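You operate a simulated robot arm through the tools that you are given. There is no shell and no other tool.

The job below is to be done with a simulated two-armed robot. You get a single attempt, and the scene is never put back.

JOB
Roll the cart under the hoist and pump the cradle to the mark.
Fine: close the LOWER star knob; the cart goes to the rail's end stop and is braked before you pump; the pointer ends at the green mark.

Only the result counts: the job must be done as asked and must still hold three seconds after the hand-in. Knocking over, shifting, dropping, spilling or breaking anything else fails it.

ROBOT AND FRAMES
Two 7-joint arms with fingered hands on one trunk that stands fixed in place. Base frame: the origin is at the foot of the trunk, x ahead of it, y to its left, z up. Units: m, rad, N and s.
The left shoulder is at [0.03, 0.136, 1.005], the right one opposite. Each reaches about 1.253 m from its shoulder. Payload 5 kg a hand.
The TCP of each hand is the grasp point between the finger pads, 0.042 m short of the fingertips. In the tool frame z runs along the fingers and y along their closing line. The gripper opens to 0.208 m; its body begins 0.119 m behind the TCP. The gripper is a hand of 4 fingers: y runs from the thumb to the fingers, the wrist lies at [0, 0, -0.332] in the tool frame.
Orientation is that of the tool frame in the base frame, as a unit quaternion [w, x, y, z]. With the fingers straight down and closing along the base's y, the tool's x points along the base's -x, its y along +y and its z along -z.

CONTROLS
- The arms move only by the tool servo_tool. It takes "left_targets", "right_targets" or both (then of equal length, played together; a hand with none holds still); each is a list of rows, each an object of numbers (a shift or turn left out is 0): "x", "y", "z": the shift along the tool's x, y, z in m; "wx", "wy", "wz": the turn, a rotation vector about the tool's x, y, z in rad. In form: [{"x": .., "y": .., "z": .., "wx": .., "wy": .., "wz": ..}, ...]. A call has 1 to 20 rows; each row shifts and turns the commanded pose from where the row before left it, along the tool's axes as they then stand. A row lasts 0.2 s, in which the tool goes at most 0.05 m and 0.15 rad; a call with a longer step from one row to the next is refused whole. Where a pose cannot be reached the arm comes as near as it can. A force on the tool above 90 N (or 10 N above the force at the start of the call, whichever is more), or a blocked arm, ends the call early, and 0.2 s more pass. In this call time passes only in rows, and 0.2 s behind the last. It gives the time, the measured TCP pose, the force on the tool (base axes), the opening and the grip force at its end, in the units of the frame above (readings bear some noise), with the torque about the TCP (base axes, N m) and any sound that the robot's microphone picked up, and new pictures: "show" is both (left out), scene, wrist or none (wrist: the cameras of the hands that moved).
- Cameras (640 x 400 px; columns grow to the right, rows downward): "scene" is now at [-0.004, 0.0864, 1.7324]; the picture's right is [0.91, -0.42, -0.00], its down [-0.33, -0.72, -0.61] and it looks along [0.26, 0.56, -0.79] (base axes); focal length 224 px, centre (320, 200). "left" rides on the left gripper at [-0.101, 0.001, -0.145] in its tool frame; the picture's right is [-0.01, -1.00, 0.00], its down [0.82, 0.00, -0.57] and it looks along [0.57, 0.00, 0.82] (tool axes); focal length 261 px, centre (320, 200). "right" rides on the right gripper at [0.101, 0, -0.145] in its tool frame; the picture's right is [0.00, 1.00, 0.00], its down [-0.82, 0.00, -0.57] and it looks along [-0.57, 0.00, 0.82] (tool axes); focal length 261 px, centre (320, 200). There is no depth. A picture from a camera that has moved, and an enlarged one, comes with that camera's place and axes in the base frame and with its lens. The place of the scene camera against the robot may be out by one fixed shift of up to 0.025 m in any direction.
- raise_lower(by): moves the trunk up (or, below 0, down) by that many m; the arms and the scene camera ride with it, the base frame stays. It gives what a move gives, with no picture.
- set_fingers(finger1, finger2, finger3, thumb_bend, hand): sets how far each is bent, from 0 (flat) to 1 (curled in); at 0.3 the hand is open as for a grip, at 0.7 the pads meet at the TCP. One left out holds its place. A second passes; each finger stops where it meets its share of the squeeze, and holds until it gets a number again. It is the only way to open and close the hand. It gives what a move gives, with no picture; readings hold the bend of each and the force on the fingers (four entries, about 0 where the hand has none), thumb and palm.
- head_to(pan, tilt): turns the head with the scene camera to pan (to the left, within 2.496 rad either way) and tilt (down, from -0.506 to 1.204), counted from straight ahead of the robot. It gives what a move gives, and a new picture of the scene camera.
- close_up(camera, box): a new picture of the part [left, top, right, bottom] of that camera's present view, enlarged. The clock stands still meanwhile.
- finish_job(): hands the job in; it is judged then, once.

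Places have to be worked out from the pictures, the camera data and where the tool is seen. Open the grippers and draw the arms clear of the work before you hand the job in, unless the task says otherwise.

The tools are called after ">>>" by a JSON object that holds its "name" and its "arguments". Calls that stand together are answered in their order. servo_tool: Moves the arms, as the interface text tells. Its arguments: {"type":"object","properties":{"left_targets":{"type":"array","items":{"type":"object","properties":{"x":{"type":"number"},"y":{"type":"number"},"z":{"type":"number"},"wx":{"type":"number"},"wy":{"type":"number"},"wz":{"type":"number"}}}},"right_targets":{"type":"array","items":{"type":"object","properties":{"x":{"type":"number"},"y":{"type":"number"},"z":{"type":"number"},"wx":{"type":"number"},"wy":{"type":"number"},"wz":{"type":"number"}}}},"show":{"type":"string","enum":["both","scene","wrist","none"]}},"required":[]} The other tools are called the same way: raise_lower (by) moves the trunk up or down; set_fingers (finger1, finger2, finger3, thumb_bend, hand) moves the fingers one by one; head_to (pan, tilt) turns the head that bears the scene camera; close_up (camera, box) takes an enlarged picture of a part of a camera's view; finish_job () hands the job in.

At the start:

```text
t: 0.0
left_tool_pos: [0.4019, 0.513, 1.162]
left_tcp_rot: [0.0, 0.0, 1.0, 0.0]
left_force: [0.0, 0.6, 0.6]
left_ft_torque: [0.02, -0.02, -0.02]
left_gripper_width: 0.2077
left_gripper_force: 0.0
left_shape: jaw
left_bend: [0.3, 0.3, 0.3, 0.3]
left_finger forces: [0.0, 0.0, 0.1, 0.0, 0.1, 0.0]
right_tool_pos: [0.7484, 0.0795, 1.1088]
right_tcp_rot: [0.0, 0.001, 1.0, 0.001]
right_force: [0.2, 0.2, 1.0]
right_ft_torque: [-0.02, -0.03, 0.0]
right_gripper_width: 0.208
right_gripper_force: 0.0
right_shape: jaw
right_bend: [0.3, 0.3, 0.3, 0.3]
right_finger forces: [0.0, 0.1, 0.0, 0.0, 0.0, 0.0]
trunk travel left (down, up): [-0.025, 0.465]
head pan, tilt (commanded): [1.14, 0.909]
```

scene: 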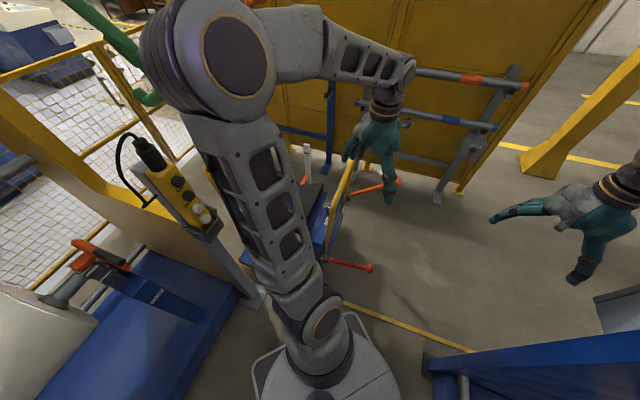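
right: 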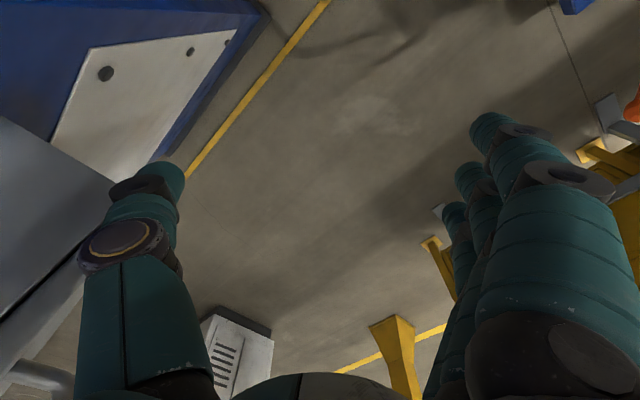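
left: 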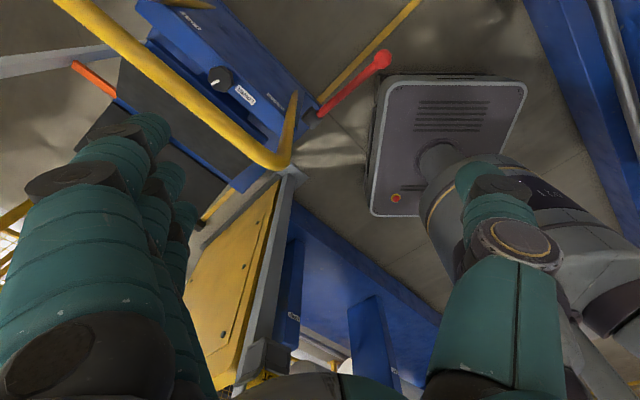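

The first pictures show a cluttered workshop, and the hoist, cart and knobs can't yet be told apart. I'll look around by turning the head, starting straight ahead.

>>> {"name": "head_to", "arguments": {"pan": 0.0, "tilt": 0.7}}

```text
t: 1.4
left_tool_pos: [0.4026, 0.5131, 1.162]
left_tcp_rot: [0.001, -0.001, 1.0, 0.0]
left_force: [-0.1, 0.1, -0.4]
left_ft_torque: [0.01, 0.0, -0.01]
left_gripper_width: 0.2079
left_gripper_force: 0.2
left_shape: jaw
left_bend: [0.3, 0.3, 0.3, 0.3]
left_finger forces: [0.0, 0.0, 0.1, 0.0, 0.0, 0.1]
right_tool_pos: [0.7472, 0.0794, 1.1084]
right_tcp_rot: [0.0, 0.0, 1.0, 0.0]
right_force: [0.7, 0.7, 0.7]
right_ft_torque: [-0.03, 0.02, -0.03]
right_gripper_width: 0.2077
right_gripper_force: 0.1
right_shape: jaw
right_bend: [0.3, 0.3, 0.3, 0.3]
right_finger forces: [0.1, 0.1, 0.0, 0.0, 0.0, 0.0]
trunk travel left (down, up): [-0.025, 0.465]
head pan, tilt (commanded): [0.0, 0.7]
camera scene: at [0.0496, 0.0184, 1.7492], right [0.0, -1.0, 0.0], down [-0.64, 0.0, -0.76], along [0.76, 0.0, -0.64], focal length 224 px, centre (320, 200)
```

scene: 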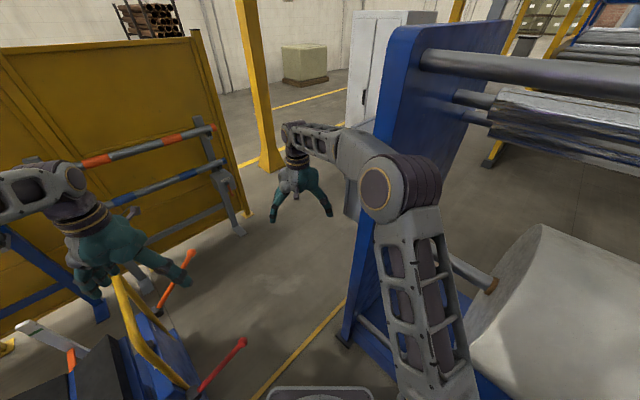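

Straight ahead there's a cart with a yellow push bar and red levers on the lower left, and a big roll machine on the right. I'll pan left to see the cart, hoist and pendant.

>>> {"name": "head_to", "arguments": {"pan": 0.7, "tilt": 0.9}}

>>> {"name": "head_to", "arguments": {"pan": 1.5, "tilt": 0.6}}

>>> {"name": "head_to", "arguments": {"pan": -1.2, "tilt": 0.7}}

```text
t: 2.4
left_tool_pos: [0.4023, 0.5127, 1.162]
left_tcp_rot: [0.0, -0.001, 1.0, 0.0]
left_force: [0.8, 0.5, 0.7]
left_ft_torque: [-0.01, 0.0, 0.01]
left_gripper_width: 0.2076
left_gripper_force: 0.0
left_shape: jaw
left_bend: [0.3, 0.3, 0.3, 0.3]
left_finger forces: [0.1, 0.1, 0.0, 0.0, 0.1, 0.1]
right_tool_pos: [0.7477, 0.0797, 1.1093]
right_tcp_rot: [0.0, 0.0, 1.0, 0.0]
right_force: [-0.3, -0.4, -0.9]
right_ft_torque: [0.0, -0.02, -0.03]
right_gripper_width: 0.2077
right_gripper_force: 0.0
right_shape: jaw
right_bend: [0.3, 0.3, 0.3, 0.3]
right_finger forces: [0.0, 0.0, 0.0, 0.0, 0.1, 0.1]
trunk travel left (down, up): [-0.025, 0.465]
head pan, tilt (commanded): [0.7, 0.901]
camera scene: at [0.0225, 0.0669, 1.7331], right [0.64, -0.77, 0.0], down [-0.6, -0.5, -0.62], along [0.48, 0.4, -0.78], focal length 224 px, centre (320, 200)
```

scene: 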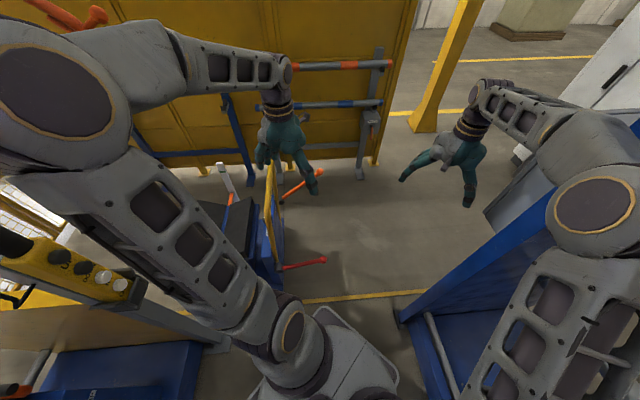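

```text
t: 3.6
left_tool_pos: [0.4012, 0.5133, 1.1619]
left_tcp_rot: [0.0, -0.001, 1.0, 0.001]
left_force: [-0.7, -0.2, 0.8]
left_ft_torque: [0.02, -0.02, -0.02]
left_gripper_width: 0.2078
left_gripper_force: 0.0
left_shape: jaw
left_bend: [0.3, 0.3, 0.3, 0.3]
left_finger forces: [0.0, 0.0, 0.1, 0.0, 0.0, 0.0]
right_tool_pos: [0.7481, 0.0794, 1.1097]
right_tcp_rot: [0.0, 0.001, 1.0, 0.0]
right_force: [-0.8, -0.6, 0.4]
right_ft_torque: [0.0, 0.03, -0.03]
right_gripper_width: 0.2079
right_gripper_force: 0.0
right_shape: jaw
right_bend: [0.3, 0.3, 0.3, 0.3]
right_finger forces: [0.1, 0.0, 0.1, 0.0, 0.0, 0.0]
trunk travel left (down, up): [-0.025, 0.465]
head pan, tilt (commanded): [1.499, 0.6]
camera scene: at [-0.0289, 0.1065, 1.7579], right [1.0, -0.07, 0.0], down [-0.04, -0.56, -0.82], along [0.06, 0.82, -0.57], focal length 224 px, centre (320, 200)
```

scene: 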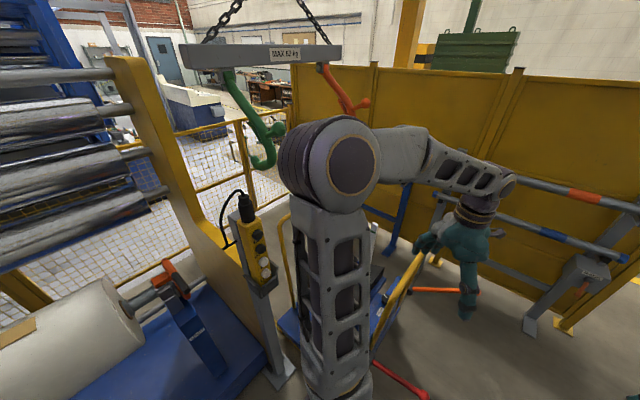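

```text
t: 6.0
left_tool_pos: [0.4017, 0.5134, 1.1606]
left_tcp_rot: [0.0, -0.001, 1.0, 0.0]
left_force: [0.1, 1.1, 0.4]
left_ft_torque: [0.01, 0.01, -0.04]
left_gripper_width: 0.2078
left_gripper_force: 0.0
left_shape: jaw
left_bend: [0.3, 0.3, 0.3, 0.3]
left_finger forces: [0.0, 0.0, 0.0, 0.0, 0.0, 0.0]
right_tool_pos: [0.7469, 0.0801, 1.1092]
right_tcp_rot: [0.0, -0.001, 1.0, 0.001]
right_force: [0.0, 0.1, 0.3]
right_ft_torque: [-0.01, -0.01, -0.01]
right_gripper_width: 0.2076
right_gripper_force: 0.0
right_shape: jaw
right_bend: [0.3, 0.3, 0.3, 0.3]
right_finger forces: [0.1, 0.0, 0.1, 0.0, 0.1, 0.0]
trunk travel left (down, up): [-0.025, 0.465]
head pan, tilt (commanded): [-1.201, 0.7]
camera scene: at [-0.0045, -0.0609, 1.7493], right [-0.93, -0.36, 0.0], down [-0.23, 0.6, -0.77], along [0.28, -0.71, -0.64], focal length 224 px, centre (320, 200)
```

scene: 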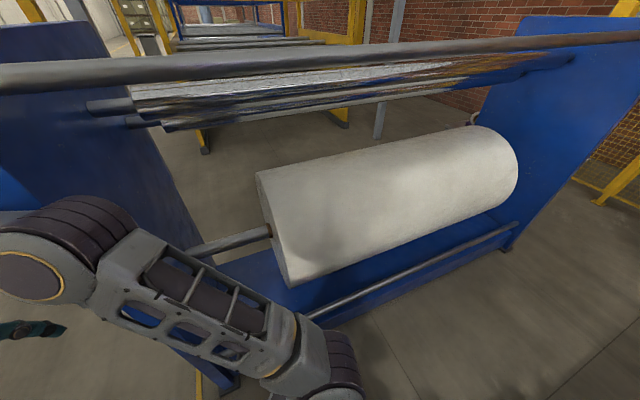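

The hoist spreader with chains hangs ahead to the left, and the cart is beneath/behind the left arm. I'll look further left, and then lower toward the cart.

>>> {"name": "head_to", "arguments": {"pan": 2.2, "tilt": 0.6}}

>>> {"name": "head_to", "arguments": {"pan": 0.9, "tilt": 1.0}}

>>> {"name": "close_up", "arguments": {"camera": "left", "box": [40, 0, 420, 240]}}

```text
t: 8.8
left_tool_pos: [0.4016, 0.5143, 1.161]
left_tcp_rot: [0.0, 0.0, 1.0, 0.0]
left_force: [-0.4, 0.0, 0.3]
left_ft_torque: [-0.02, 0.01, -0.01]
left_gripper_width: 0.2079
left_gripper_force: 0.0
left_shape: jaw
left_bend: [0.3, 0.3, 0.3, 0.3]
left_finger forces: [0.1, 0.0, 0.0, 0.0, 0.0, 0.0]
right_tool_pos: [0.7472, 0.0797, 1.1095]
right_tcp_rot: [0.0, -0.001, 1.0, 0.0]
right_force: [0.0, 0.5, 0.5]
right_ft_torque: [0.0, 0.01, -0.01]
right_gripper_width: 0.2077
right_gripper_force: 0.1
right_shape: jaw
right_bend: [0.3, 0.3, 0.3, 0.3]
right_finger forces: [0.1, 0.0, 0.0, 0.1, 0.1, 0.0]
trunk travel left (down, up): [-0.025, 0.465]
head pan, tilt (commanded): [2.201, 0.6]
camera scene: at [-0.0874, 0.0897, 1.7579], right [0.81, 0.59, 0.0], down [0.33, -0.46, -0.83], along [-0.49, 0.67, -0.56], focal length 224 px, centre (320, 200)
```

scene: 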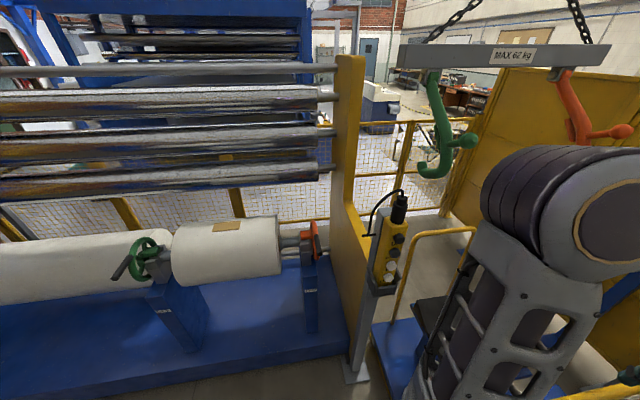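

```text
t: 10.3
left_tool_pos: [0.4012, 0.513, 1.1612]
left_tcp_rot: [0.001, -0.001, 1.0, 0.0]
left_force: [0.0, 0.5, -0.2]
left_ft_torque: [-0.01, 0.01, 0.01]
left_gripper_width: 0.2075
left_gripper_force: 0.1
left_shape: jaw
left_bend: [0.3, 0.3, 0.3, 0.3]
left_finger forces: [0.1, 0.1, 0.0, 0.0, 0.1, 0.0]
right_tool_pos: [0.7471, 0.0794, 1.1087]
right_tcp_rot: [0.0, 0.0, 1.0, 0.001]
right_force: [0.6, -0.2, 0.0]
right_ft_torque: [0.0, 0.03, 0.01]
right_gripper_width: 0.2079
right_gripper_force: 0.1
right_shape: jaw
right_bend: [0.3, 0.3, 0.3, 0.3]
right_finger forces: [0.0, 0.0, 0.0, 0.1, 0.0, 0.0]
trunk travel left (down, up): [-0.025, 0.465]
head pan, tilt (commanded): [0.901, 1.0]
camera scene: at [0.0079, 0.0729, 1.7259], right [0.78, -0.62, 0.0], down [-0.52, -0.66, -0.54], along [0.34, 0.42, -0.84], focal length 224 px, centre (320, 200)
```

scene: 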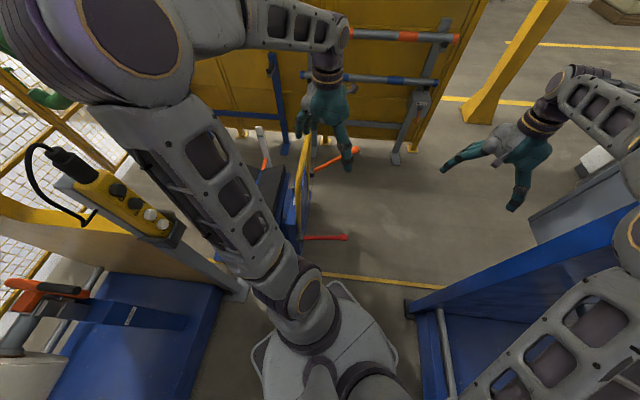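

```text
1.67 times, centred on (230, 120) of left
camera zoom: at [0.5022, 0.5132, 1.3051], right [0.01, -1.0, 0.0], down [-0.82, 0.0, 0.57], along [-0.57, 0.0, -0.82], focal length 434 px, centre (470, 333)
```

zoom: 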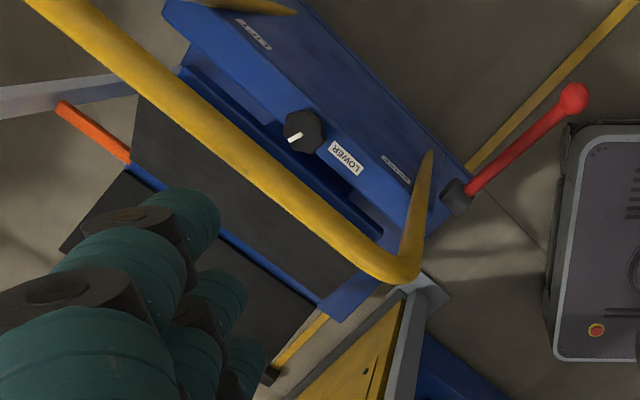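

The "LOWER" star knob shows on the blue cart's end, with yellow push bar and red/orange levers. I need a clear view, so I'll turn the right hand about its own axis so that its camera looks toward the cart (+y).

>>> {"name": "servo_tool", "arguments": {"right_targets": [{"wz": -0.14}, {"wz": -0.14}, {"wz": -0.14}, {"wz": -0.14}, {"wz": -0.14}, {"wz": -0.14}, {"wz": -0.14}, {"wz": -0.14}, {"wz": -0.14}, {"wz": -0.14}, {"wz": -0.14}], "show": "both"}}

```text
t: 12.7
left_tool_pos: [0.4014, 0.5136, 1.1613]
left_tcp_rot: [-0.001, 0.0, 1.0, 0.0]
left_force: [1.1, -1.0, -1.0]
left_ft_torque: [0.0, 0.02, 0.01]
left_gripper_width: 0.2074
left_gripper_force: 0.1
left_shape: jaw
left_bend: [0.3, 0.3, 0.3, 0.3]
left_finger forces: [0.0, 0.1, 0.1, 0.1, 0.2, 0.1]
right_tool_pos: [0.7487, 0.0794, 1.1085]
right_tcp_rot: [0.0, -0.698, 0.717, 0.0]
right_force: [-1.0, 1.0, -0.3]
right_ft_torque: [-0.04, -0.02, -0.01]
right_gripper_width: 0.2078
right_gripper_force: 0.2
right_shape: jaw
right_bend: [0.3, 0.3, 0.3, 0.3]
right_finger forces: [0.1, 0.0, 0.0, 0.1, 0.0, 0.0]
trunk travel left (down, up): [-0.025, 0.465]
head pan, tilt (commanded): [0.901, 1.0]
camera scene: at [0.008, 0.0728, 1.7259], right [0.78, -0.62, 0.0], down [-0.52, -0.66, -0.54], along [0.34, 0.42, -0.84], focal length 224 px, centre (320, 200)
camera right: at [0.7447, -0.021, 1.2539], right [-1.0, 0.03, 0.0], down [0.03, 0.82, 0.57], along [0.02, 0.57, -0.82], focal length 261 px, centre (320, 200)
```

scene: 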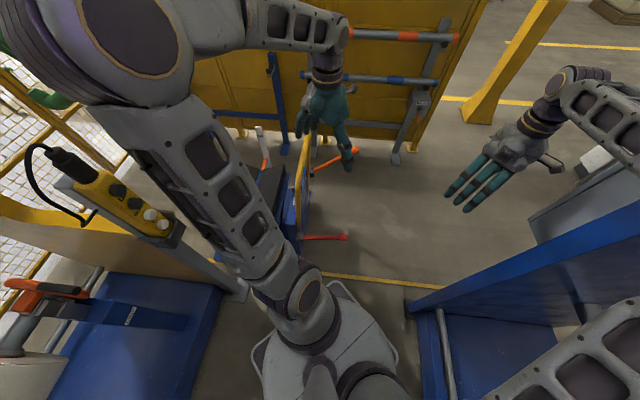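
right: 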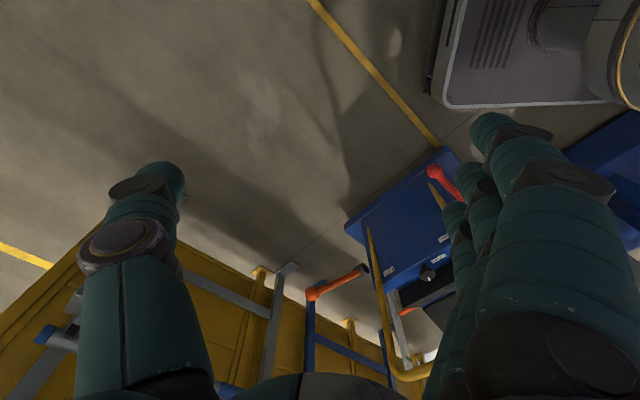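

The right wrist camera (its picture is upside down) now sees the cart end plate with knobs and levers at its edge. I'll shift the right hand toward −x and tilt its camera up a bit to centre the cart.

>>> {"name": "servo_tool", "arguments": {"right_targets": [{"y": 0.045, "wy": -0.05}, {"y": 0.045, "wy": -0.05}, {"y": 0.045, "wy": -0.05}, {"y": 0.045, "wy": -0.05}, {"y": 0.045, "wy": -0.05}, {"y": 0.045, "wy": -0.05}], "show": "both"}}

```text
t: 14.1
left_tool_pos: [0.3991, 0.5135, 1.163]
left_tcp_rot: [0.0, 0.0, 1.0, 0.0]
left_force: [-0.8, 0.2, 0.2]
left_ft_torque: [0.0, -0.16, 0.01]
left_gripper_width: 0.2077
left_gripper_force: 0.1
left_shape: jaw
left_bend: [0.3, 0.3, 0.3, 0.3]
left_finger forces: [0.1, 0.0, 0.1, 0.0, 0.1, 0.0]
right_tool_pos: [0.4743, 0.0879, 1.1096]
right_tcp_rot: [0.108, -0.688, 0.71, 0.103]
right_force: [-1.2, -0.7, 0.0]
right_ft_torque: [-0.02, -0.17, -0.04]
right_gripper_width: 0.2077
right_gripper_force: 0.1
right_shape: jaw
right_bend: [0.3, 0.3, 0.3, 0.3]
right_finger forces: [0.0, 0.0, 0.0, 0.1, 0.0, 0.1]
trunk travel left (down, up): [-0.025, 0.465]
head pan, tilt (commanded): [0.901, 1.0]
camera scene: at [0.0057, 0.0725, 1.726], right [0.78, -0.62, 0.0], down [-0.52, -0.66, -0.54], along [0.34, 0.42, -0.84], focal length 224 px, centre (320, 200)
camera right: at [0.4708, -0.0515, 1.2192], right [-1.0, 0.03, 0.0], down [0.02, 0.61, 0.79], along [0.03, 0.79, -0.61], focal length 261 px, centre (320, 200)
```

scene: 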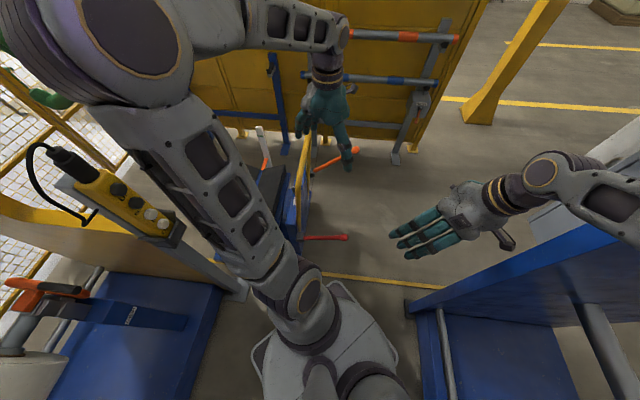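
right: 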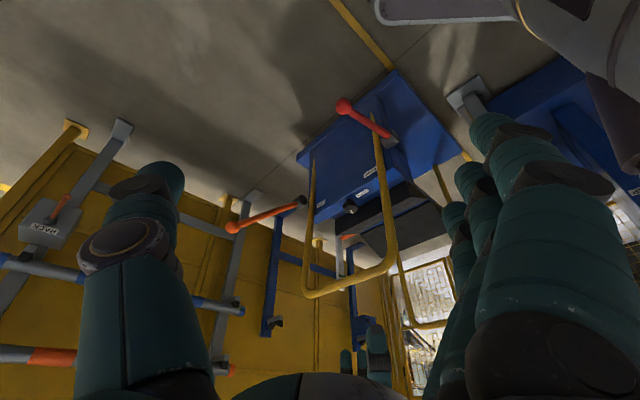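

Now the cart's front shows: a yellow inverted-U push bar, red and orange levers and labels. I'll zoom in for the labels.

>>> {"name": "close_up", "arguments": {"camera": "right", "box": [220, 60, 460, 310]}}

>>> {"name": "close_up", "arguments": {"camera": "right", "box": [310, 140, 410, 230]}}

```text
1.60 times, centred on (340, 185) of right
camera zoom: at [0.4708, -0.0515, 1.2192], right [-1.0, 0.03, 0.0], down [0.02, 0.61, 0.79], along [0.03, 0.79, -0.61], focal length 417 px, centre (288, 224)
```

zoom: 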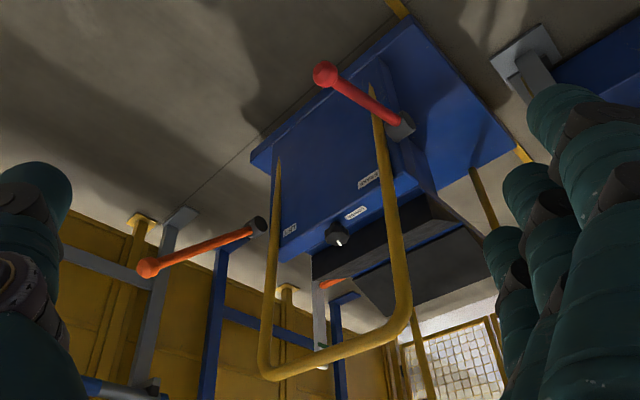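

```text
4.44 times, centred on (360, 185) of right
camera zoom: at [0.4708, -0.0515, 1.2192], right [-1.0, 0.03, 0.0], down [0.02, 0.61, 0.79], along [0.03, 0.79, -0.61], focal length 1158 px, centre (142, 267)
```

zoom: 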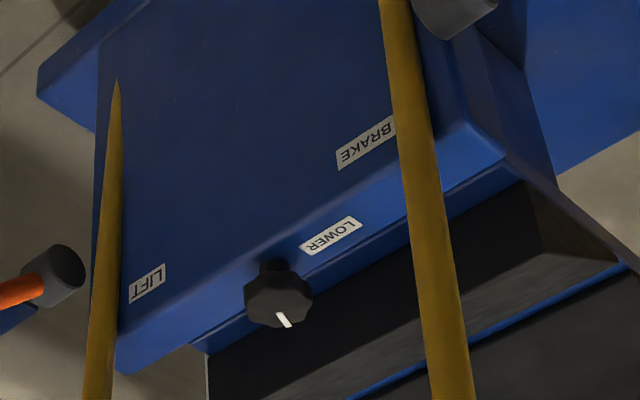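

Labels read: LIFT (orange lever, the +x side), LOWER (star knob with white index), BRAKE (red lever, −x side). Next I'll turn the left hand so its camera looks toward +y from above, to see the rail, the end stop, the cradle and the pointer.

>>> {"name": "servo_tool", "arguments": {"left_targets": [{"wz": 0.14, "z": -0.02}, {"wz": 0.14, "z": -0.02}, {"wz": 0.14, "z": -0.02}, {"wz": 0.14, "z": -0.02}, {"wz": 0.14, "z": -0.02}, {"wz": 0.14, "z": -0.02}, {"wz": 0.14, "z": -0.02}, {"wz": 0.14}, {"wz": 0.14}, {"wz": 0.14}, {"wz": 0.14}], "show": "both"}}

```text
t: 16.5
left_tool_pos: [0.4012, 0.5137, 1.3024]
left_tcp_rot: [0.0, 0.697, 0.717, 0.0]
left_force: [-0.4, -0.4, 0.7]
left_ft_torque: [0.02, -0.05, 0.0]
left_gripper_width: 0.2075
left_gripper_force: 0.1
left_shape: jaw
left_bend: [0.3, 0.3, 0.3, 0.3]
left_finger forces: [0.0, 0.1, 0.1, 0.0, 0.0, 0.1]
right_tool_pos: [0.4765, 0.0881, 1.1083]
right_tcp_rot: [0.108, -0.688, 0.71, 0.104]
right_force: [-0.1, 0.2, -0.4]
right_ft_torque: [0.01, 0.0, 0.0]
right_gripper_width: 0.2079
right_gripper_force: 0.1
right_shape: jaw
right_bend: [0.3, 0.3, 0.3, 0.3]
right_finger forces: [0.0, 0.1, 0.0, 0.0, 0.0, 0.0]
trunk travel left (down, up): [-0.025, 0.465]
head pan, tilt (commanded): [0.901, 1.0]
camera scene: at [0.0077, 0.0728, 1.7259], right [0.78, -0.62, 0.0], down [-0.52, -0.66, -0.54], along [0.34, 0.42, -0.84], focal length 224 px, centre (320, 200)
camera left: at [0.4042, 0.4123, 1.445], right [-1.0, -0.03, 0.0], down [-0.03, 0.82, 0.57], along [-0.02, 0.57, -0.82], focal length 261 px, centre (320, 200)
```

scene: 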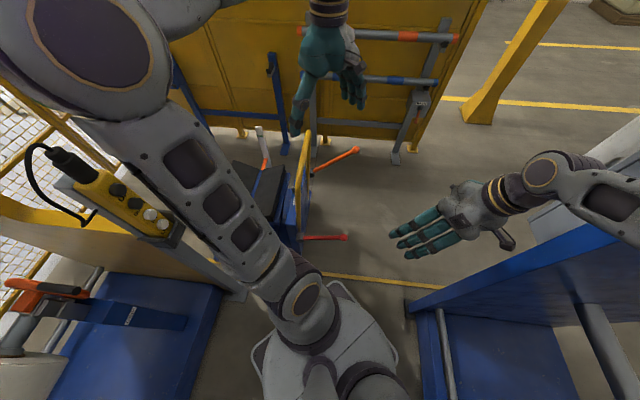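
left: 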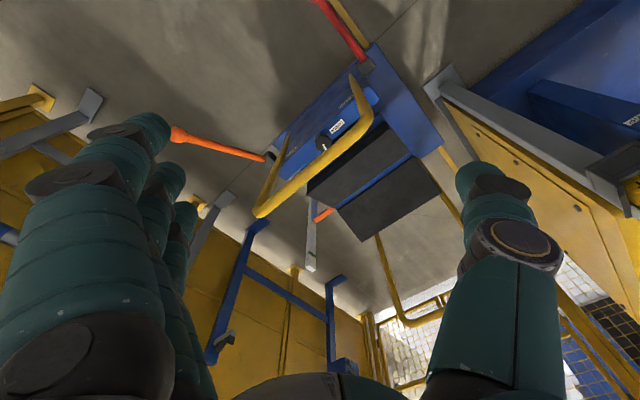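

This view shows the cart from above: black cradle pads, a grey mast with an orange pointer and green mark on its +x side, and the floor beyond. I'll zoom in.

>>> {"name": "close_up", "arguments": {"camera": "left", "box": [240, 60, 480, 290]}}

>>> {"name": "close_up", "arguments": {"camera": "left", "box": [280, 180, 360, 290]}}

>>> {"name": "close_up", "arguments": {"camera": "left", "box": [270, 80, 390, 180]}}

```text
1.74 times, centred on (360, 175) of left
camera zoom: at [0.4042, 0.4123, 1.445], right [-1.0, -0.03, 0.0], down [-0.03, 0.82, 0.57], along [-0.02, 0.57, -0.82], focal length 453 px, centre (250, 244)
```

zoom: 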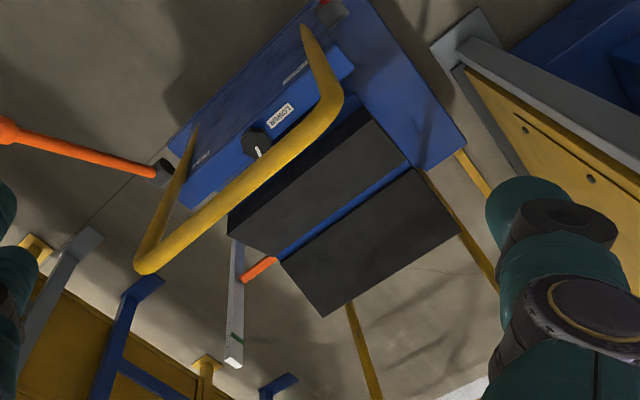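

```text
3.64 times, centred on (320, 235) of left
camera zoom: at [0.4042, 0.4123, 1.445], right [-1.0, -0.03, 0.0], down [-0.03, 0.82, 0.57], along [-0.02, 0.57, -0.82], focal length 948 px, centre (320, 73)
```

zoom: 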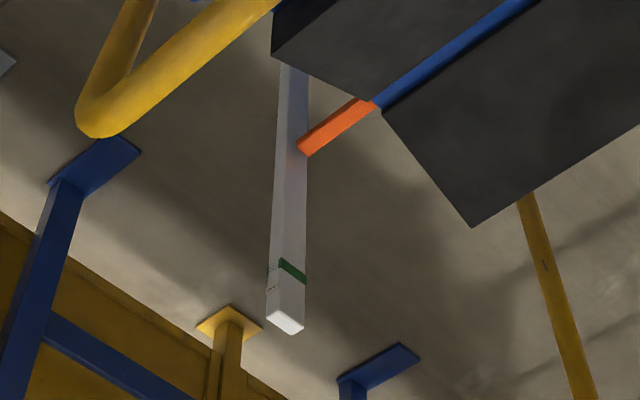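

```text
4.00 times, centred on (330, 130) of left
camera zoom: at [0.4042, 0.4123, 1.445], right [-1.0, -0.03, 0.0], down [-0.03, 0.82, 0.57], along [-0.02, 0.57, -0.82], focal length 1043 px, centre (280, 480)
```

zoom: 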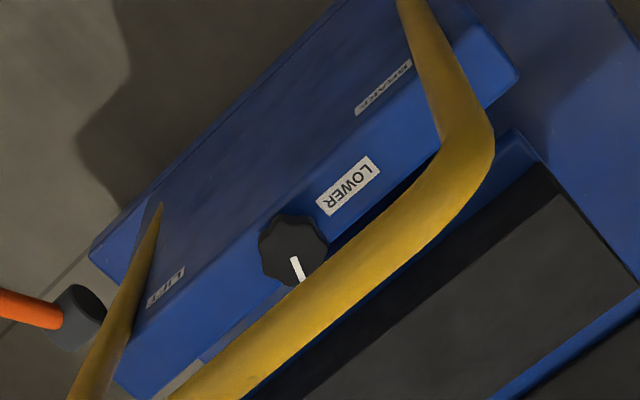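

Triangulating from both wrist cameras: knob ≈(0.384, 0.742, 0.645), brake ball ≈(0.418, 0.366, 0.563) with pivot ≈(0.253, 0.534, 0.504), lift handle end ≈(0.789, 0.682, 0.759) with pivot ≈(0.589, 0.873, 0.507), push bar from ≈(0.31, 0.56, 0.93) to (0.55, 0.82, 0.91). So the cart heads along (−0.7, 0.7), and I'll turn the left camera that way to see the rail and end stop.

>>> {"name": "servo_tool", "arguments": {"left_targets": [{"wz": -0.13}, {"wz": -0.13}, {"wz": -0.13}, {"wz": -0.13}, {"wz": -0.13}, {"wz": -0.13}, {"wy": 0.12}, {"wy": 0.12}, {"wy": 0.12}, {"wy": 0.12}], "show": "both"}}

```text
t: 18.7
left_tool_pos: [0.4019, 0.5134, 1.3017]
left_tcp_rot: [-0.222, 0.36, 0.902, 0.089]
left_force: [0.1, -0.3, 0.1]
left_ft_torque: [0.01, 0.07, 0.03]
left_gripper_width: 0.208
left_gripper_force: 0.2
left_shape: jaw
left_bend: [0.3, 0.3, 0.3, 0.3]
left_finger forces: [0.0, 0.1, 0.0, 0.0, 0.0, 0.0]
right_tool_pos: [0.4777, 0.0867, 1.1087]
right_tcp_rot: [0.106, -0.689, 0.71, 0.105]
right_force: [0.7, 0.2, 0.5]
right_ft_torque: [0.03, 0.05, 0.03]
right_gripper_width: 0.2079
right_gripper_force: 0.0
right_shape: jaw
right_bend: [0.3, 0.3, 0.3, 0.3]
right_finger forces: [0.0, 0.1, 0.1, 0.1, 0.1, 0.1]
trunk travel left (down, up): [-0.025, 0.465]
head pan, tilt (commanded): [0.901, 1.0]
camera scene: at [0.0088, 0.0726, 1.7258], right [0.78, -0.62, 0.0], down [-0.52, -0.66, -0.54], along [0.33, 0.42, -0.84], focal length 224 px, centre (320, 200)
camera left: at [0.5156, 0.4049, 1.3815], right [-0.68, -0.73, 0.0], down [-0.34, 0.32, 0.89], along [-0.65, 0.61, -0.46], focal length 261 px, centre (320, 200)
```

scene: 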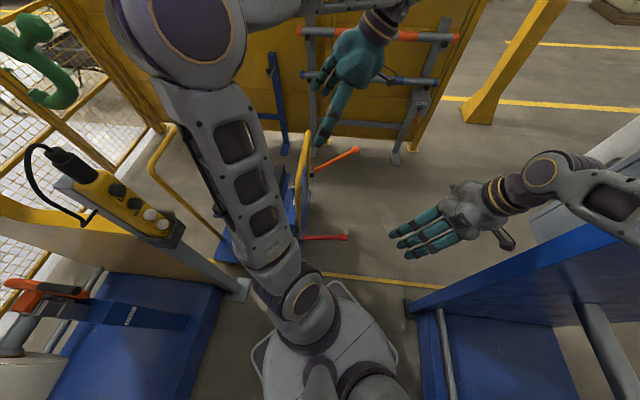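
left: 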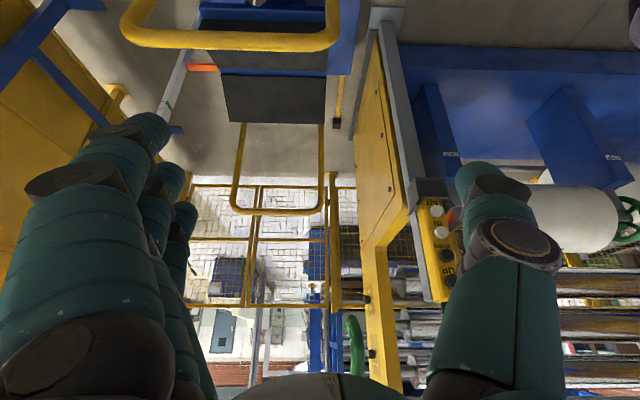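

The camera now looks along the cart's travel. I'll zoom on the hoop beyond the cart and the floor to find the rail and the end stop, and the pendant.

>>> {"name": "close_up", "arguments": {"camera": "left", "box": [180, 40, 380, 230]}}

>>> {"name": "head_to", "arguments": {"pan": 1.9, "tilt": 0.9}}

```text
2.11 times, centred on (280, 135) of left
camera zoom: at [0.5156, 0.4049, 1.3815], right [-0.68, -0.73, 0.0], down [-0.34, 0.32, 0.89], along [-0.65, 0.61, -0.46], focal length 549 px, centre (404, 337)
```

zoom: 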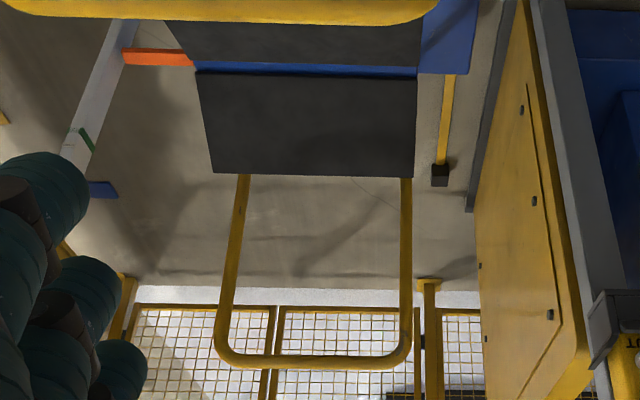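

```text
t: 20.0
left_tool_pos: [0.4008, 0.5122, 1.3023]
left_tcp_rot: [-0.221, 0.36, 0.902, 0.089]
left_force: [-0.1, 0.1, 0.0]
left_ft_torque: [-0.01, -0.02, -0.02]
left_gripper_width: 0.2079
left_gripper_force: 0.0
left_shape: jaw
left_bend: [0.3, 0.3, 0.3, 0.3]
left_finger forces: [0.0, 0.0, 0.1, 0.1, 0.1, 0.1]
right_tool_pos: [0.4769, 0.0869, 1.109]
right_tcp_rot: [0.107, -0.689, 0.709, 0.103]
right_force: [0.0, 0.0, 0.2]
right_ft_torque: [0.0, 0.03, 0.03]
right_gripper_width: 0.2077
right_gripper_force: 0.0
right_shape: jaw
right_bend: [0.3, 0.3, 0.3, 0.3]
right_finger forces: [0.1, 0.0, 0.0, 0.0, 0.1, 0.0]
trunk travel left (down, up): [-0.025, 0.465]
head pan, tilt (commanded): [1.901, 0.901]
camera scene: at [-0.0597, 0.0897, 1.7331], right [0.95, 0.32, 0.0], down [0.25, -0.74, -0.62], along [-0.2, 0.59, -0.78], focal length 224 px, centre (320, 200)
```

scene: 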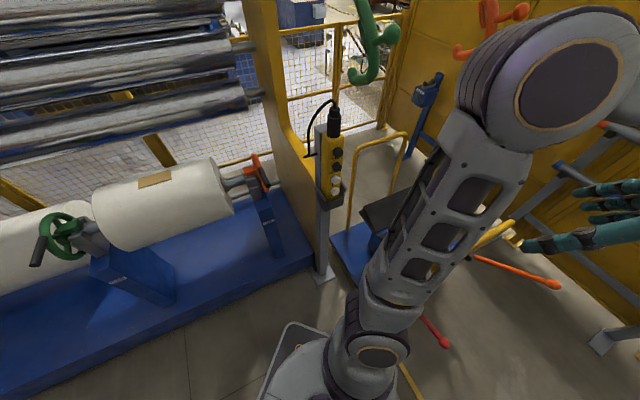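

The zoom shows the rail: a yellow floor strip on the cart's −x side ending in a dark stop block; roughly 0.5 m of travel remains. Green hook is near (−0.2, 0.93, 1.37), pendant post near (−0.21, 0.65). I'll level the left hand and lean it slightly forward so it can go down over the knob behind the push bar, then look.

>>> {"name": "servo_tool", "arguments": {"left_targets": [{"wy": -0.138}, {"wy": -0.138}, {"wy": -0.138}, {"wy": -0.138}, {"wy": -0.138}, {"wy": -0.138}, {"x": 0.0382, "y": 0.0248, "z": -0.0139}, {"x": 0.0382, "y": 0.0248, "z": -0.0139}, {"x": 0.0382, "y": 0.0248, "z": -0.0139}], "show": "both"}}

```text
t: 22.0
left_tool_pos: [0.3644, 0.6523, 1.3018]
left_tcp_rot: [0.16, 0.366, 0.915, -0.065]
left_force: [0.8, 0.4, -0.7]
left_ft_torque: [-0.19, 0.01, -0.04]
left_gripper_width: 0.2078
left_gripper_force: 0.1
left_shape: jaw
left_bend: [0.3, 0.3, 0.3, 0.3]
left_finger forces: [0.0, 0.0, 0.0, 0.0, 0.0, 0.0]
right_tool_pos: [0.4771, 0.089, 1.1075]
right_tcp_rot: [0.106, -0.689, 0.709, 0.104]
right_force: [0.1, 1.1, -0.5]
right_ft_torque: [-0.12, 0.03, 0.02]
right_gripper_width: 0.2076
right_gripper_force: 0.0
right_shape: jaw
right_bend: [0.3, 0.3, 0.3, 0.3]
right_finger forces: [0.1, 0.0, 0.0, 0.0, 0.0, 0.0]
trunk travel left (down, up): [-0.025, 0.465]
head pan, tilt (commanded): [1.901, 0.901]
camera scene: at [-0.0591, 0.0918, 1.733], right [0.95, 0.32, 0.0], down [0.25, -0.74, -0.62], along [-0.2, 0.59, -0.78], focal length 224 px, centre (320, 200)
camera left: at [0.3967, 0.6213, 1.4702], right [-0.69, -0.73, 0.0], down [-0.7, 0.66, 0.26], along [-0.19, 0.17, -0.97], focal length 261 px, centre (320, 200)
```

scene: 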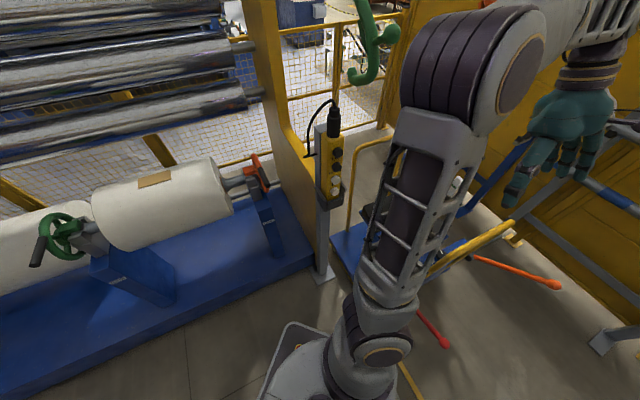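
left: 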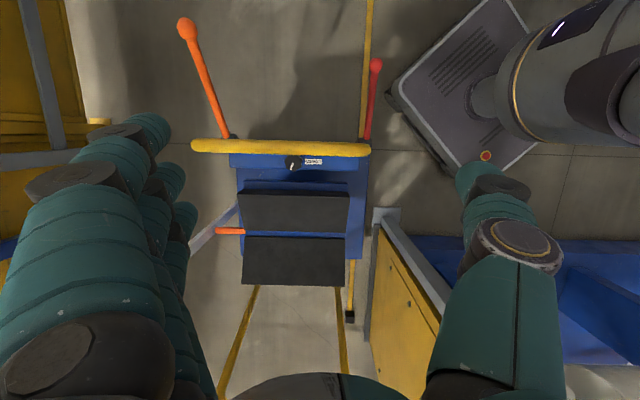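

This is a good overhead view, with the rail strip running along the cart's −v edge down to a black stop. I'll zoom in on the knob, and on the stop/deck end.

>>> {"name": "close_up", "arguments": {"camera": "left", "box": [240, 130, 360, 210]}}

>>> {"name": "close_up", "arguments": {"camera": "left", "box": [180, 180, 400, 340]}}

```text
5.00 times, centred on (300, 170) of left
camera zoom: at [0.3967, 0.6213, 1.4702], right [-0.69, -0.73, 0.0], down [-0.7, 0.66, 0.26], along [-0.19, 0.17, -0.97], focal length 1303 px, centre (420, 350)
```

zoom: 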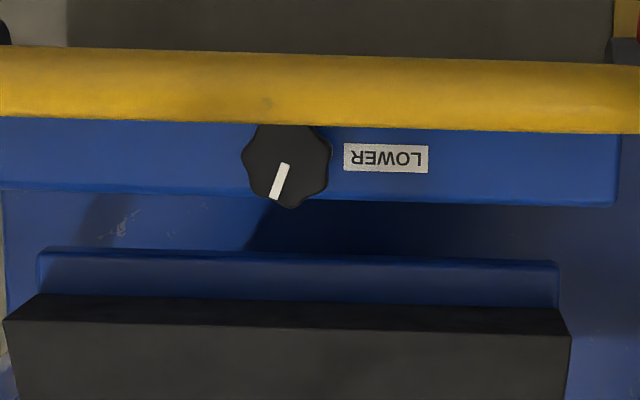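

```text
2.50 times, centred on (290, 260) of left
camera zoom: at [0.3967, 0.6213, 1.4702], right [-0.69, -0.73, 0.0], down [-0.7, 0.66, 0.26], along [-0.19, 0.17, -0.97], focal length 652 px, centre (395, 50)
```

zoom: 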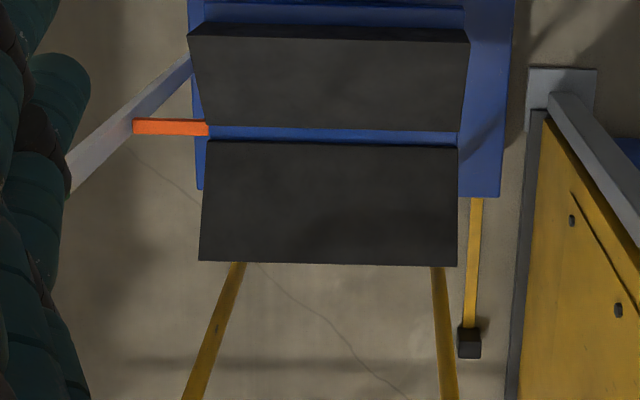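

Measured in cart axes (u = travel, v = across): knob u≈0.254, v≈0.80, z≈0.645; box top z≈0.61; push bar u≈0.19, z≈0.925; deck end u≈0.83 and stop face u≈1.27, so ~0.44 m of travel. I'll bring the leaned left hand over the knob, staying clear of the bar.

>>> {"name": "servo_tool", "arguments": {"left_targets": [{"x": 0.033, "y": 0.01, "z": 0.03}, {"x": 0.033, "y": 0.01, "z": 0.03}, {"x": 0.033, "y": 0.01, "z": 0.03}, {"x": 0.033, "y": 0.01, "z": 0.03}, {"x": 0.033, "y": 0.01, "z": 0.03}, {"x": 0.033, "y": 0.01, "z": 0.03}, {"x": 0.033, "y": 0.01, "z": 0.03}, {"x": 0.033, "y": 0.01, "z": 0.03}], "show": "both"}}

```text
t: 23.8
left_tool_pos: [0.2979, 0.825, 0.9863]
left_tcp_rot: [0.162, 0.365, 0.914, -0.064]
left_force: [0.4, 1.4, -0.7]
left_ft_torque: [-0.11, 0.05, -0.04]
left_gripper_width: 0.2079
left_gripper_force: 0.0
left_shape: jaw
left_bend: [0.3, 0.3, 0.3, 0.3]
left_finger forces: [0.0, 0.0, 0.0, 0.0, 0.0, 0.0]
right_tool_pos: [0.4779, 0.0896, 1.1084]
right_tcp_rot: [0.107, -0.689, 0.71, 0.104]
right_force: [-0.6, 0.8, -0.3]
right_ft_torque: [-0.15, 0.01, -0.02]
right_gripper_width: 0.2079
right_gripper_force: 0.0
right_shape: jaw
right_bend: [0.3, 0.3, 0.3, 0.3]
right_finger forces: [0.0, 0.0, 0.0, 0.1, 0.0, 0.0]
trunk travel left (down, up): [-0.025, 0.465]
head pan, tilt (commanded): [1.901, 0.901]
camera scene: at [-0.0596, 0.092, 1.7329], right [0.95, 0.32, 0.0], down [0.25, -0.74, -0.62], along [-0.2, 0.59, -0.78], focal length 224 px, centre (320, 200)
camera left: at [0.3316, 0.7942, 1.1544], right [-0.68, -0.73, 0.0], down [-0.7, 0.66, 0.26], along [-0.19, 0.17, -0.97], focal length 261 px, centre (320, 200)
```

scene: 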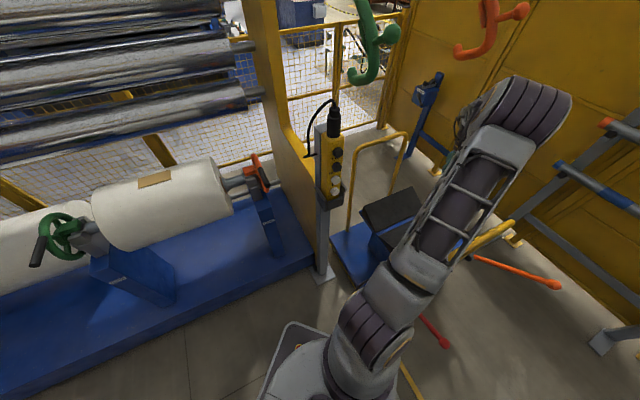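
left: 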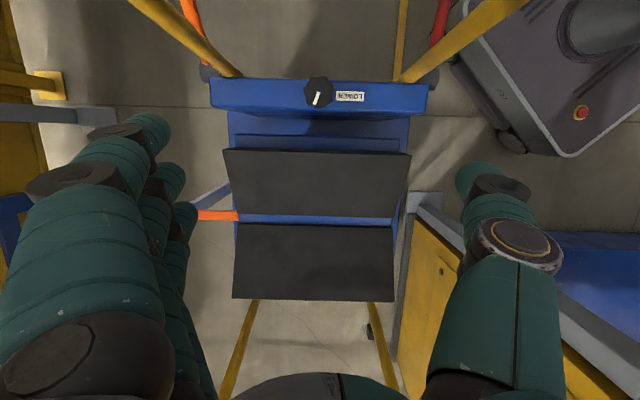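

The view down is clear, and the knob sits right along the hand's axis. I'll descend along the fingers to just above the knob, and check.

>>> {"name": "servo_tool", "arguments": {"left_targets": [{"z": 0.045, "y": 0.001}, {"z": 0.045, "y": 0.001}, {"z": 0.045, "y": 0.001}, {"z": 0.045, "y": 0.001}, {"z": 0.045, "y": 0.001}, {"z": 0.03}, {"z": 0.03}], "show": "both"}}

```text
t: 25.4
left_tool_pos: [0.3718, 0.7609, 0.7175]
left_tcp_rot: [0.159, 0.364, 0.915, -0.064]
left_force: [0.5, 0.9, 0.4]
left_ft_torque: [-0.11, 0.01, -0.04]
left_gripper_width: 0.2078
left_gripper_force: 0.0
left_shape: jaw
left_bend: [0.3, 0.3, 0.3, 0.3]
left_finger forces: [0.0, 0.0, 0.0, 0.0, 0.1, 0.1]
right_tool_pos: [0.4781, 0.0893, 1.1086]
right_tcp_rot: [0.106, -0.689, 0.709, 0.104]
right_force: [0.4, 0.4, 0.2]
right_ft_torque: [-0.07, 0.06, -0.01]
right_gripper_width: 0.2077
right_gripper_force: 0.0
right_shape: jaw
right_bend: [0.3, 0.3, 0.3, 0.3]
right_finger forces: [0.0, 0.0, 0.0, 0.0, 0.0, 0.0]
trunk travel left (down, up): [-0.025, 0.465]
head pan, tilt (commanded): [1.901, 0.901]
camera scene: at [-0.0592, 0.0909, 1.733], right [0.95, 0.32, 0.0], down [0.25, -0.74, -0.62], along [-0.2, 0.59, -0.78], focal length 224 px, centre (320, 200)
camera left: at [0.4053, 0.73, 0.8865], right [-0.68, -0.73, 0.0], down [-0.7, 0.66, 0.26], along [-0.19, 0.18, -0.97], focal length 261 px, centre (320, 200)
```

scene: 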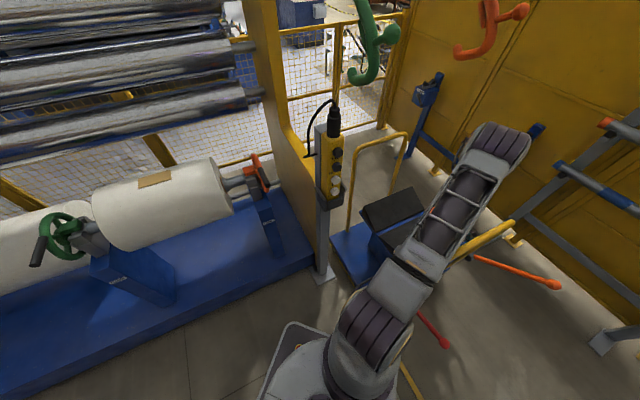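
left: 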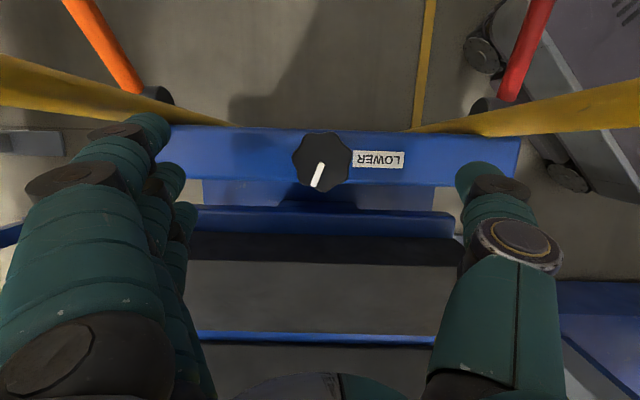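

The knob shows at image (322,160), which puts it at u≈0.256, v≈0.80, with its index ~20° off the travel direction. I'll centre over it, turn the hand ~40° anticlockwise about the vertical so I have room to turn clockwise, and come down partway.

>>> {"name": "servo_tool", "arguments": {"left_targets": [{"x": -0.012, "z": 0.023}, {"wx": -0.048, "wz": -0.1316}, {"wx": -0.048, "wz": -0.1316}, {"wx": -0.048, "wz": -0.1316}, {"wx": -0.048, "wz": -0.1316}, {"wx": -0.048, "wz": -0.1316}, {"x": 0.0103, "z": 0.0282}], "show": "both"}}

```text
t: 27.0
left_tool_pos: [0.3868, 0.7478, 0.6709]
left_tcp_rot: [0.172, 0.027, 0.985, -0.005]
left_force: [0.0, 0.2, 0.3]
left_ft_torque: [-0.16, 0.05, -0.03]
left_gripper_width: 0.2077
left_gripper_force: 0.1
left_shape: jaw
left_bend: [0.3, 0.3, 0.3, 0.3]
left_finger forces: [0.0, 0.1, 0.1, 0.1, 0.1, 0.1]
right_tool_pos: [0.4777, 0.0895, 1.1092]
right_tcp_rot: [0.106, -0.689, 0.71, 0.103]
right_force: [1.1, 0.0, -0.1]
right_ft_torque: [-0.14, 0.05, 0.0]
right_gripper_width: 0.2079
right_gripper_force: 0.0
right_shape: jaw
right_bend: [0.3, 0.3, 0.3, 0.3]
right_finger forces: [0.0, 0.1, 0.0, 0.1, 0.0, 0.1]
trunk travel left (down, up): [-0.025, 0.465]
head pan, tilt (commanded): [1.901, 0.901]
camera scene: at [-0.0593, 0.0917, 1.7329], right [0.95, 0.32, 0.0], down [0.25, -0.74, -0.62], along [-0.2, 0.59, -0.78], focal length 224 px, centre (320, 200)
camera left: at [0.4312, 0.7458, 0.839], right [-0.05, -1.0, 0.0], down [-0.96, 0.05, 0.26], along [-0.26, 0.01, -0.97], focal length 261 px, centre (320, 200)
```

scene: 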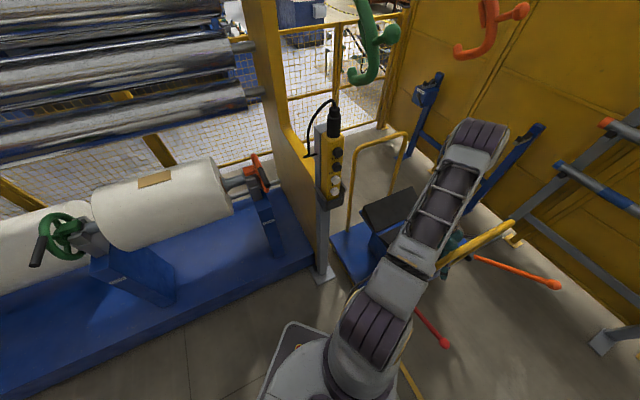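
left: 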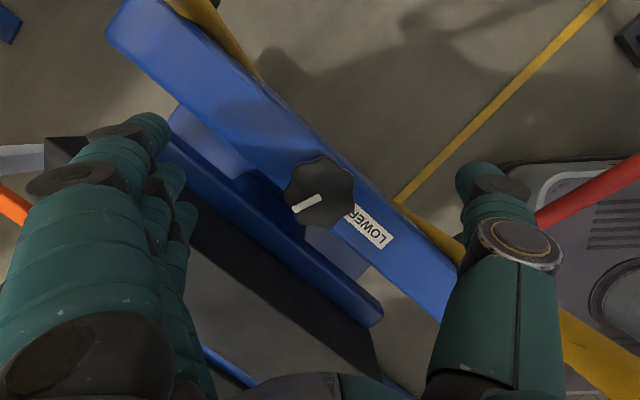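

The knob is centred under the TCP (knob ≈(0.386, 0.749), TCP (0.387, 0.748)). I'll go down the last 15 mm and close the fingers on it.

>>> {"name": "servo_tool", "arguments": {"left_targets": [{"x": 0.0048, "z": 0.0132}], "show": "none"}}

>>> {"name": "set_fingers", "arguments": {"hand": "left", "finger1": 0.7, "finger2": 0.7, "finger3": 0.7, "thumb_bend": 0.7}}

>>> {"name": "close_up", "arguments": {"camera": "left", "box": [0, 0, 640, 400]}}

```text
t: 27.4
left_tool_pos: [0.3864, 0.7478, 0.6557]
left_tcp_rot: [0.173, 0.029, 0.984, -0.006]
left_force: [-0.6, 0.7, 0.3]
left_ft_torque: [-0.07, 0.01, 0.0]
left_gripper_width: 0.2077
left_gripper_force: 0.0
left_shape: jaw
left_bend: [0.3, 0.3, 0.3, 0.3]
left_finger forces: [0.1, 0.1, 0.1, 0.1, 0.0, 0.1]
right_tool_pos: [0.4771, 0.0897, 1.1078]
right_tcp_rot: [0.106, -0.689, 0.71, 0.103]
right_force: [0.8, 1.2, -0.8]
right_ft_torque: [-0.09, 0.04, 0.05]
right_gripper_width: 0.208
right_gripper_force: 0.1
right_shape: jaw
right_bend: [0.3, 0.3, 0.3, 0.3]
right_finger forces: [0.1, 0.1, 0.1, 0.0, 0.0, 0.1]
trunk travel left (down, up): [-0.025, 0.465]
head pan, tilt (commanded): [1.901, 0.901]
```

```text
t: 28.4
left_tool_pos: [0.3857, 0.7466, 0.657]
left_tcp_rot: [0.173, 0.029, 0.985, -0.005]
left_force: [-0.6, -0.4, -5.6]
left_ft_torque: [0.52, 0.34, 0.3]
left_gripper_width: 0.0462
left_gripper_force: 21.8
left_shape: fingers
left_bend: [0.7, 0.61, 0.6, 0.65]
left_finger forces: [0.0, 10.0, 13.3, 0.0, 20.2, 0.1]
right_tool_pos: [0.4771, 0.0866, 1.1089]
right_tcp_rot: [0.106, -0.689, 0.709, 0.103]
right_force: [0.0, -0.4, -0.2]
right_ft_torque: [-0.01, -0.03, 0.0]
right_gripper_width: 0.2079
right_gripper_force: 0.1
right_shape: jaw
right_bend: [0.3, 0.3, 0.3, 0.3]
right_finger forces: [0.1, 0.0, 0.0, 0.0, 0.0, 0.1]
trunk travel left (down, up): [-0.025, 0.465]
head pan, tilt (commanded): [1.901, 0.901]
```

```text
1.00 times, centred on (320, 200) of left (not enlarged: the box is as wide or as high as the picture)
camera zoom: at [0.4315, 0.7442, 0.8252], right [-0.05, -1.0, 0.0], down [-0.96, 0.05, 0.26], along [-0.26, 0.01, -0.97], focal length 261 px, centre (320, 200)
```

zoom: 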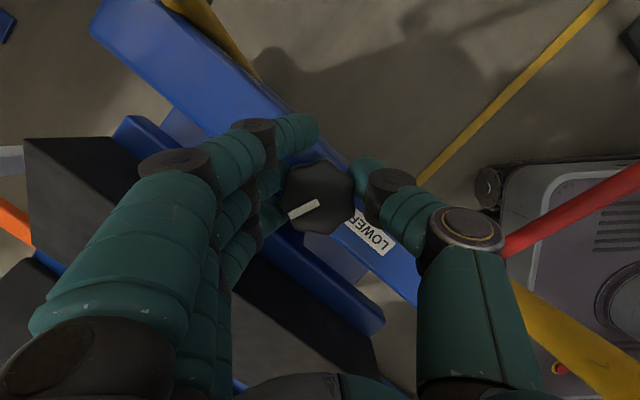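

The knob is gripped by two fingers and the thumb (~20 N). I'll turn clockwise about the vertical, in small rows, watching the torque.

>>> {"name": "servo_tool", "arguments": {"left_targets": [{"wx": 0.0343, "wz": 0.094}, {"wx": 0.0343, "wz": 0.094}, {"wx": 0.0343, "wz": 0.094}, {"wx": 0.0343, "wz": 0.094}], "show": "wrist"}}

```text
t: 29.4
left_tool_pos: [0.3765, 0.7538, 0.6549]
left_tcp_rot: [0.164, 0.222, 0.96, -0.037]
left_force: [-56.3, 15.3, 2.3]
left_ft_torque: [0.81, 3.41, 2.45]
left_gripper_width: 0.05
left_gripper_force: 56.0
left_shape: fingers
left_bend: [0.7, 0.61, 0.6, 0.65]
left_finger forces: [0.9, 8.7, 74.2, 0.0, 27.8, 0.0]
right_tool_pos: [0.4744, 0.0873, 1.1096]
right_tcp_rot: [0.108, -0.689, 0.71, 0.103]
right_force: [-0.3, -0.7, -0.7]
right_ft_torque: [0.03, -0.01, -0.02]
right_gripper_width: 0.2081
right_gripper_force: 0.1
right_shape: jaw
right_bend: [0.3, 0.3, 0.3, 0.3]
right_finger forces: [0.0, 0.0, 0.0, 0.0, 0.1, 0.0]
trunk travel left (down, up): [-0.025, 0.465]
head pan, tilt (commanded): [1.901, 0.901]
camera left: at [0.4182, 0.7316, 0.8235], right [-0.43, -0.9, 0.0], down [-0.87, 0.42, 0.27], along [-0.24, 0.12, -0.96], focal length 261 px, centre (320, 200)
```

left: 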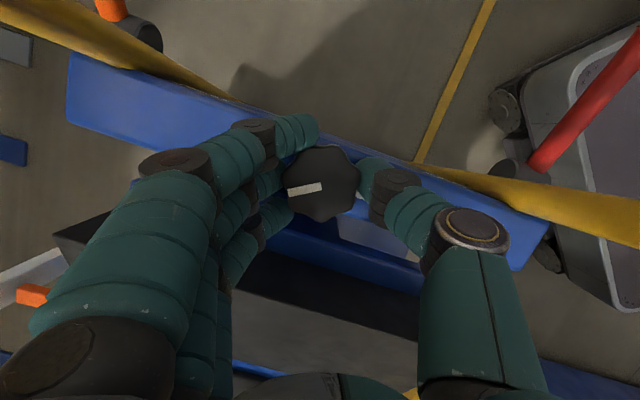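

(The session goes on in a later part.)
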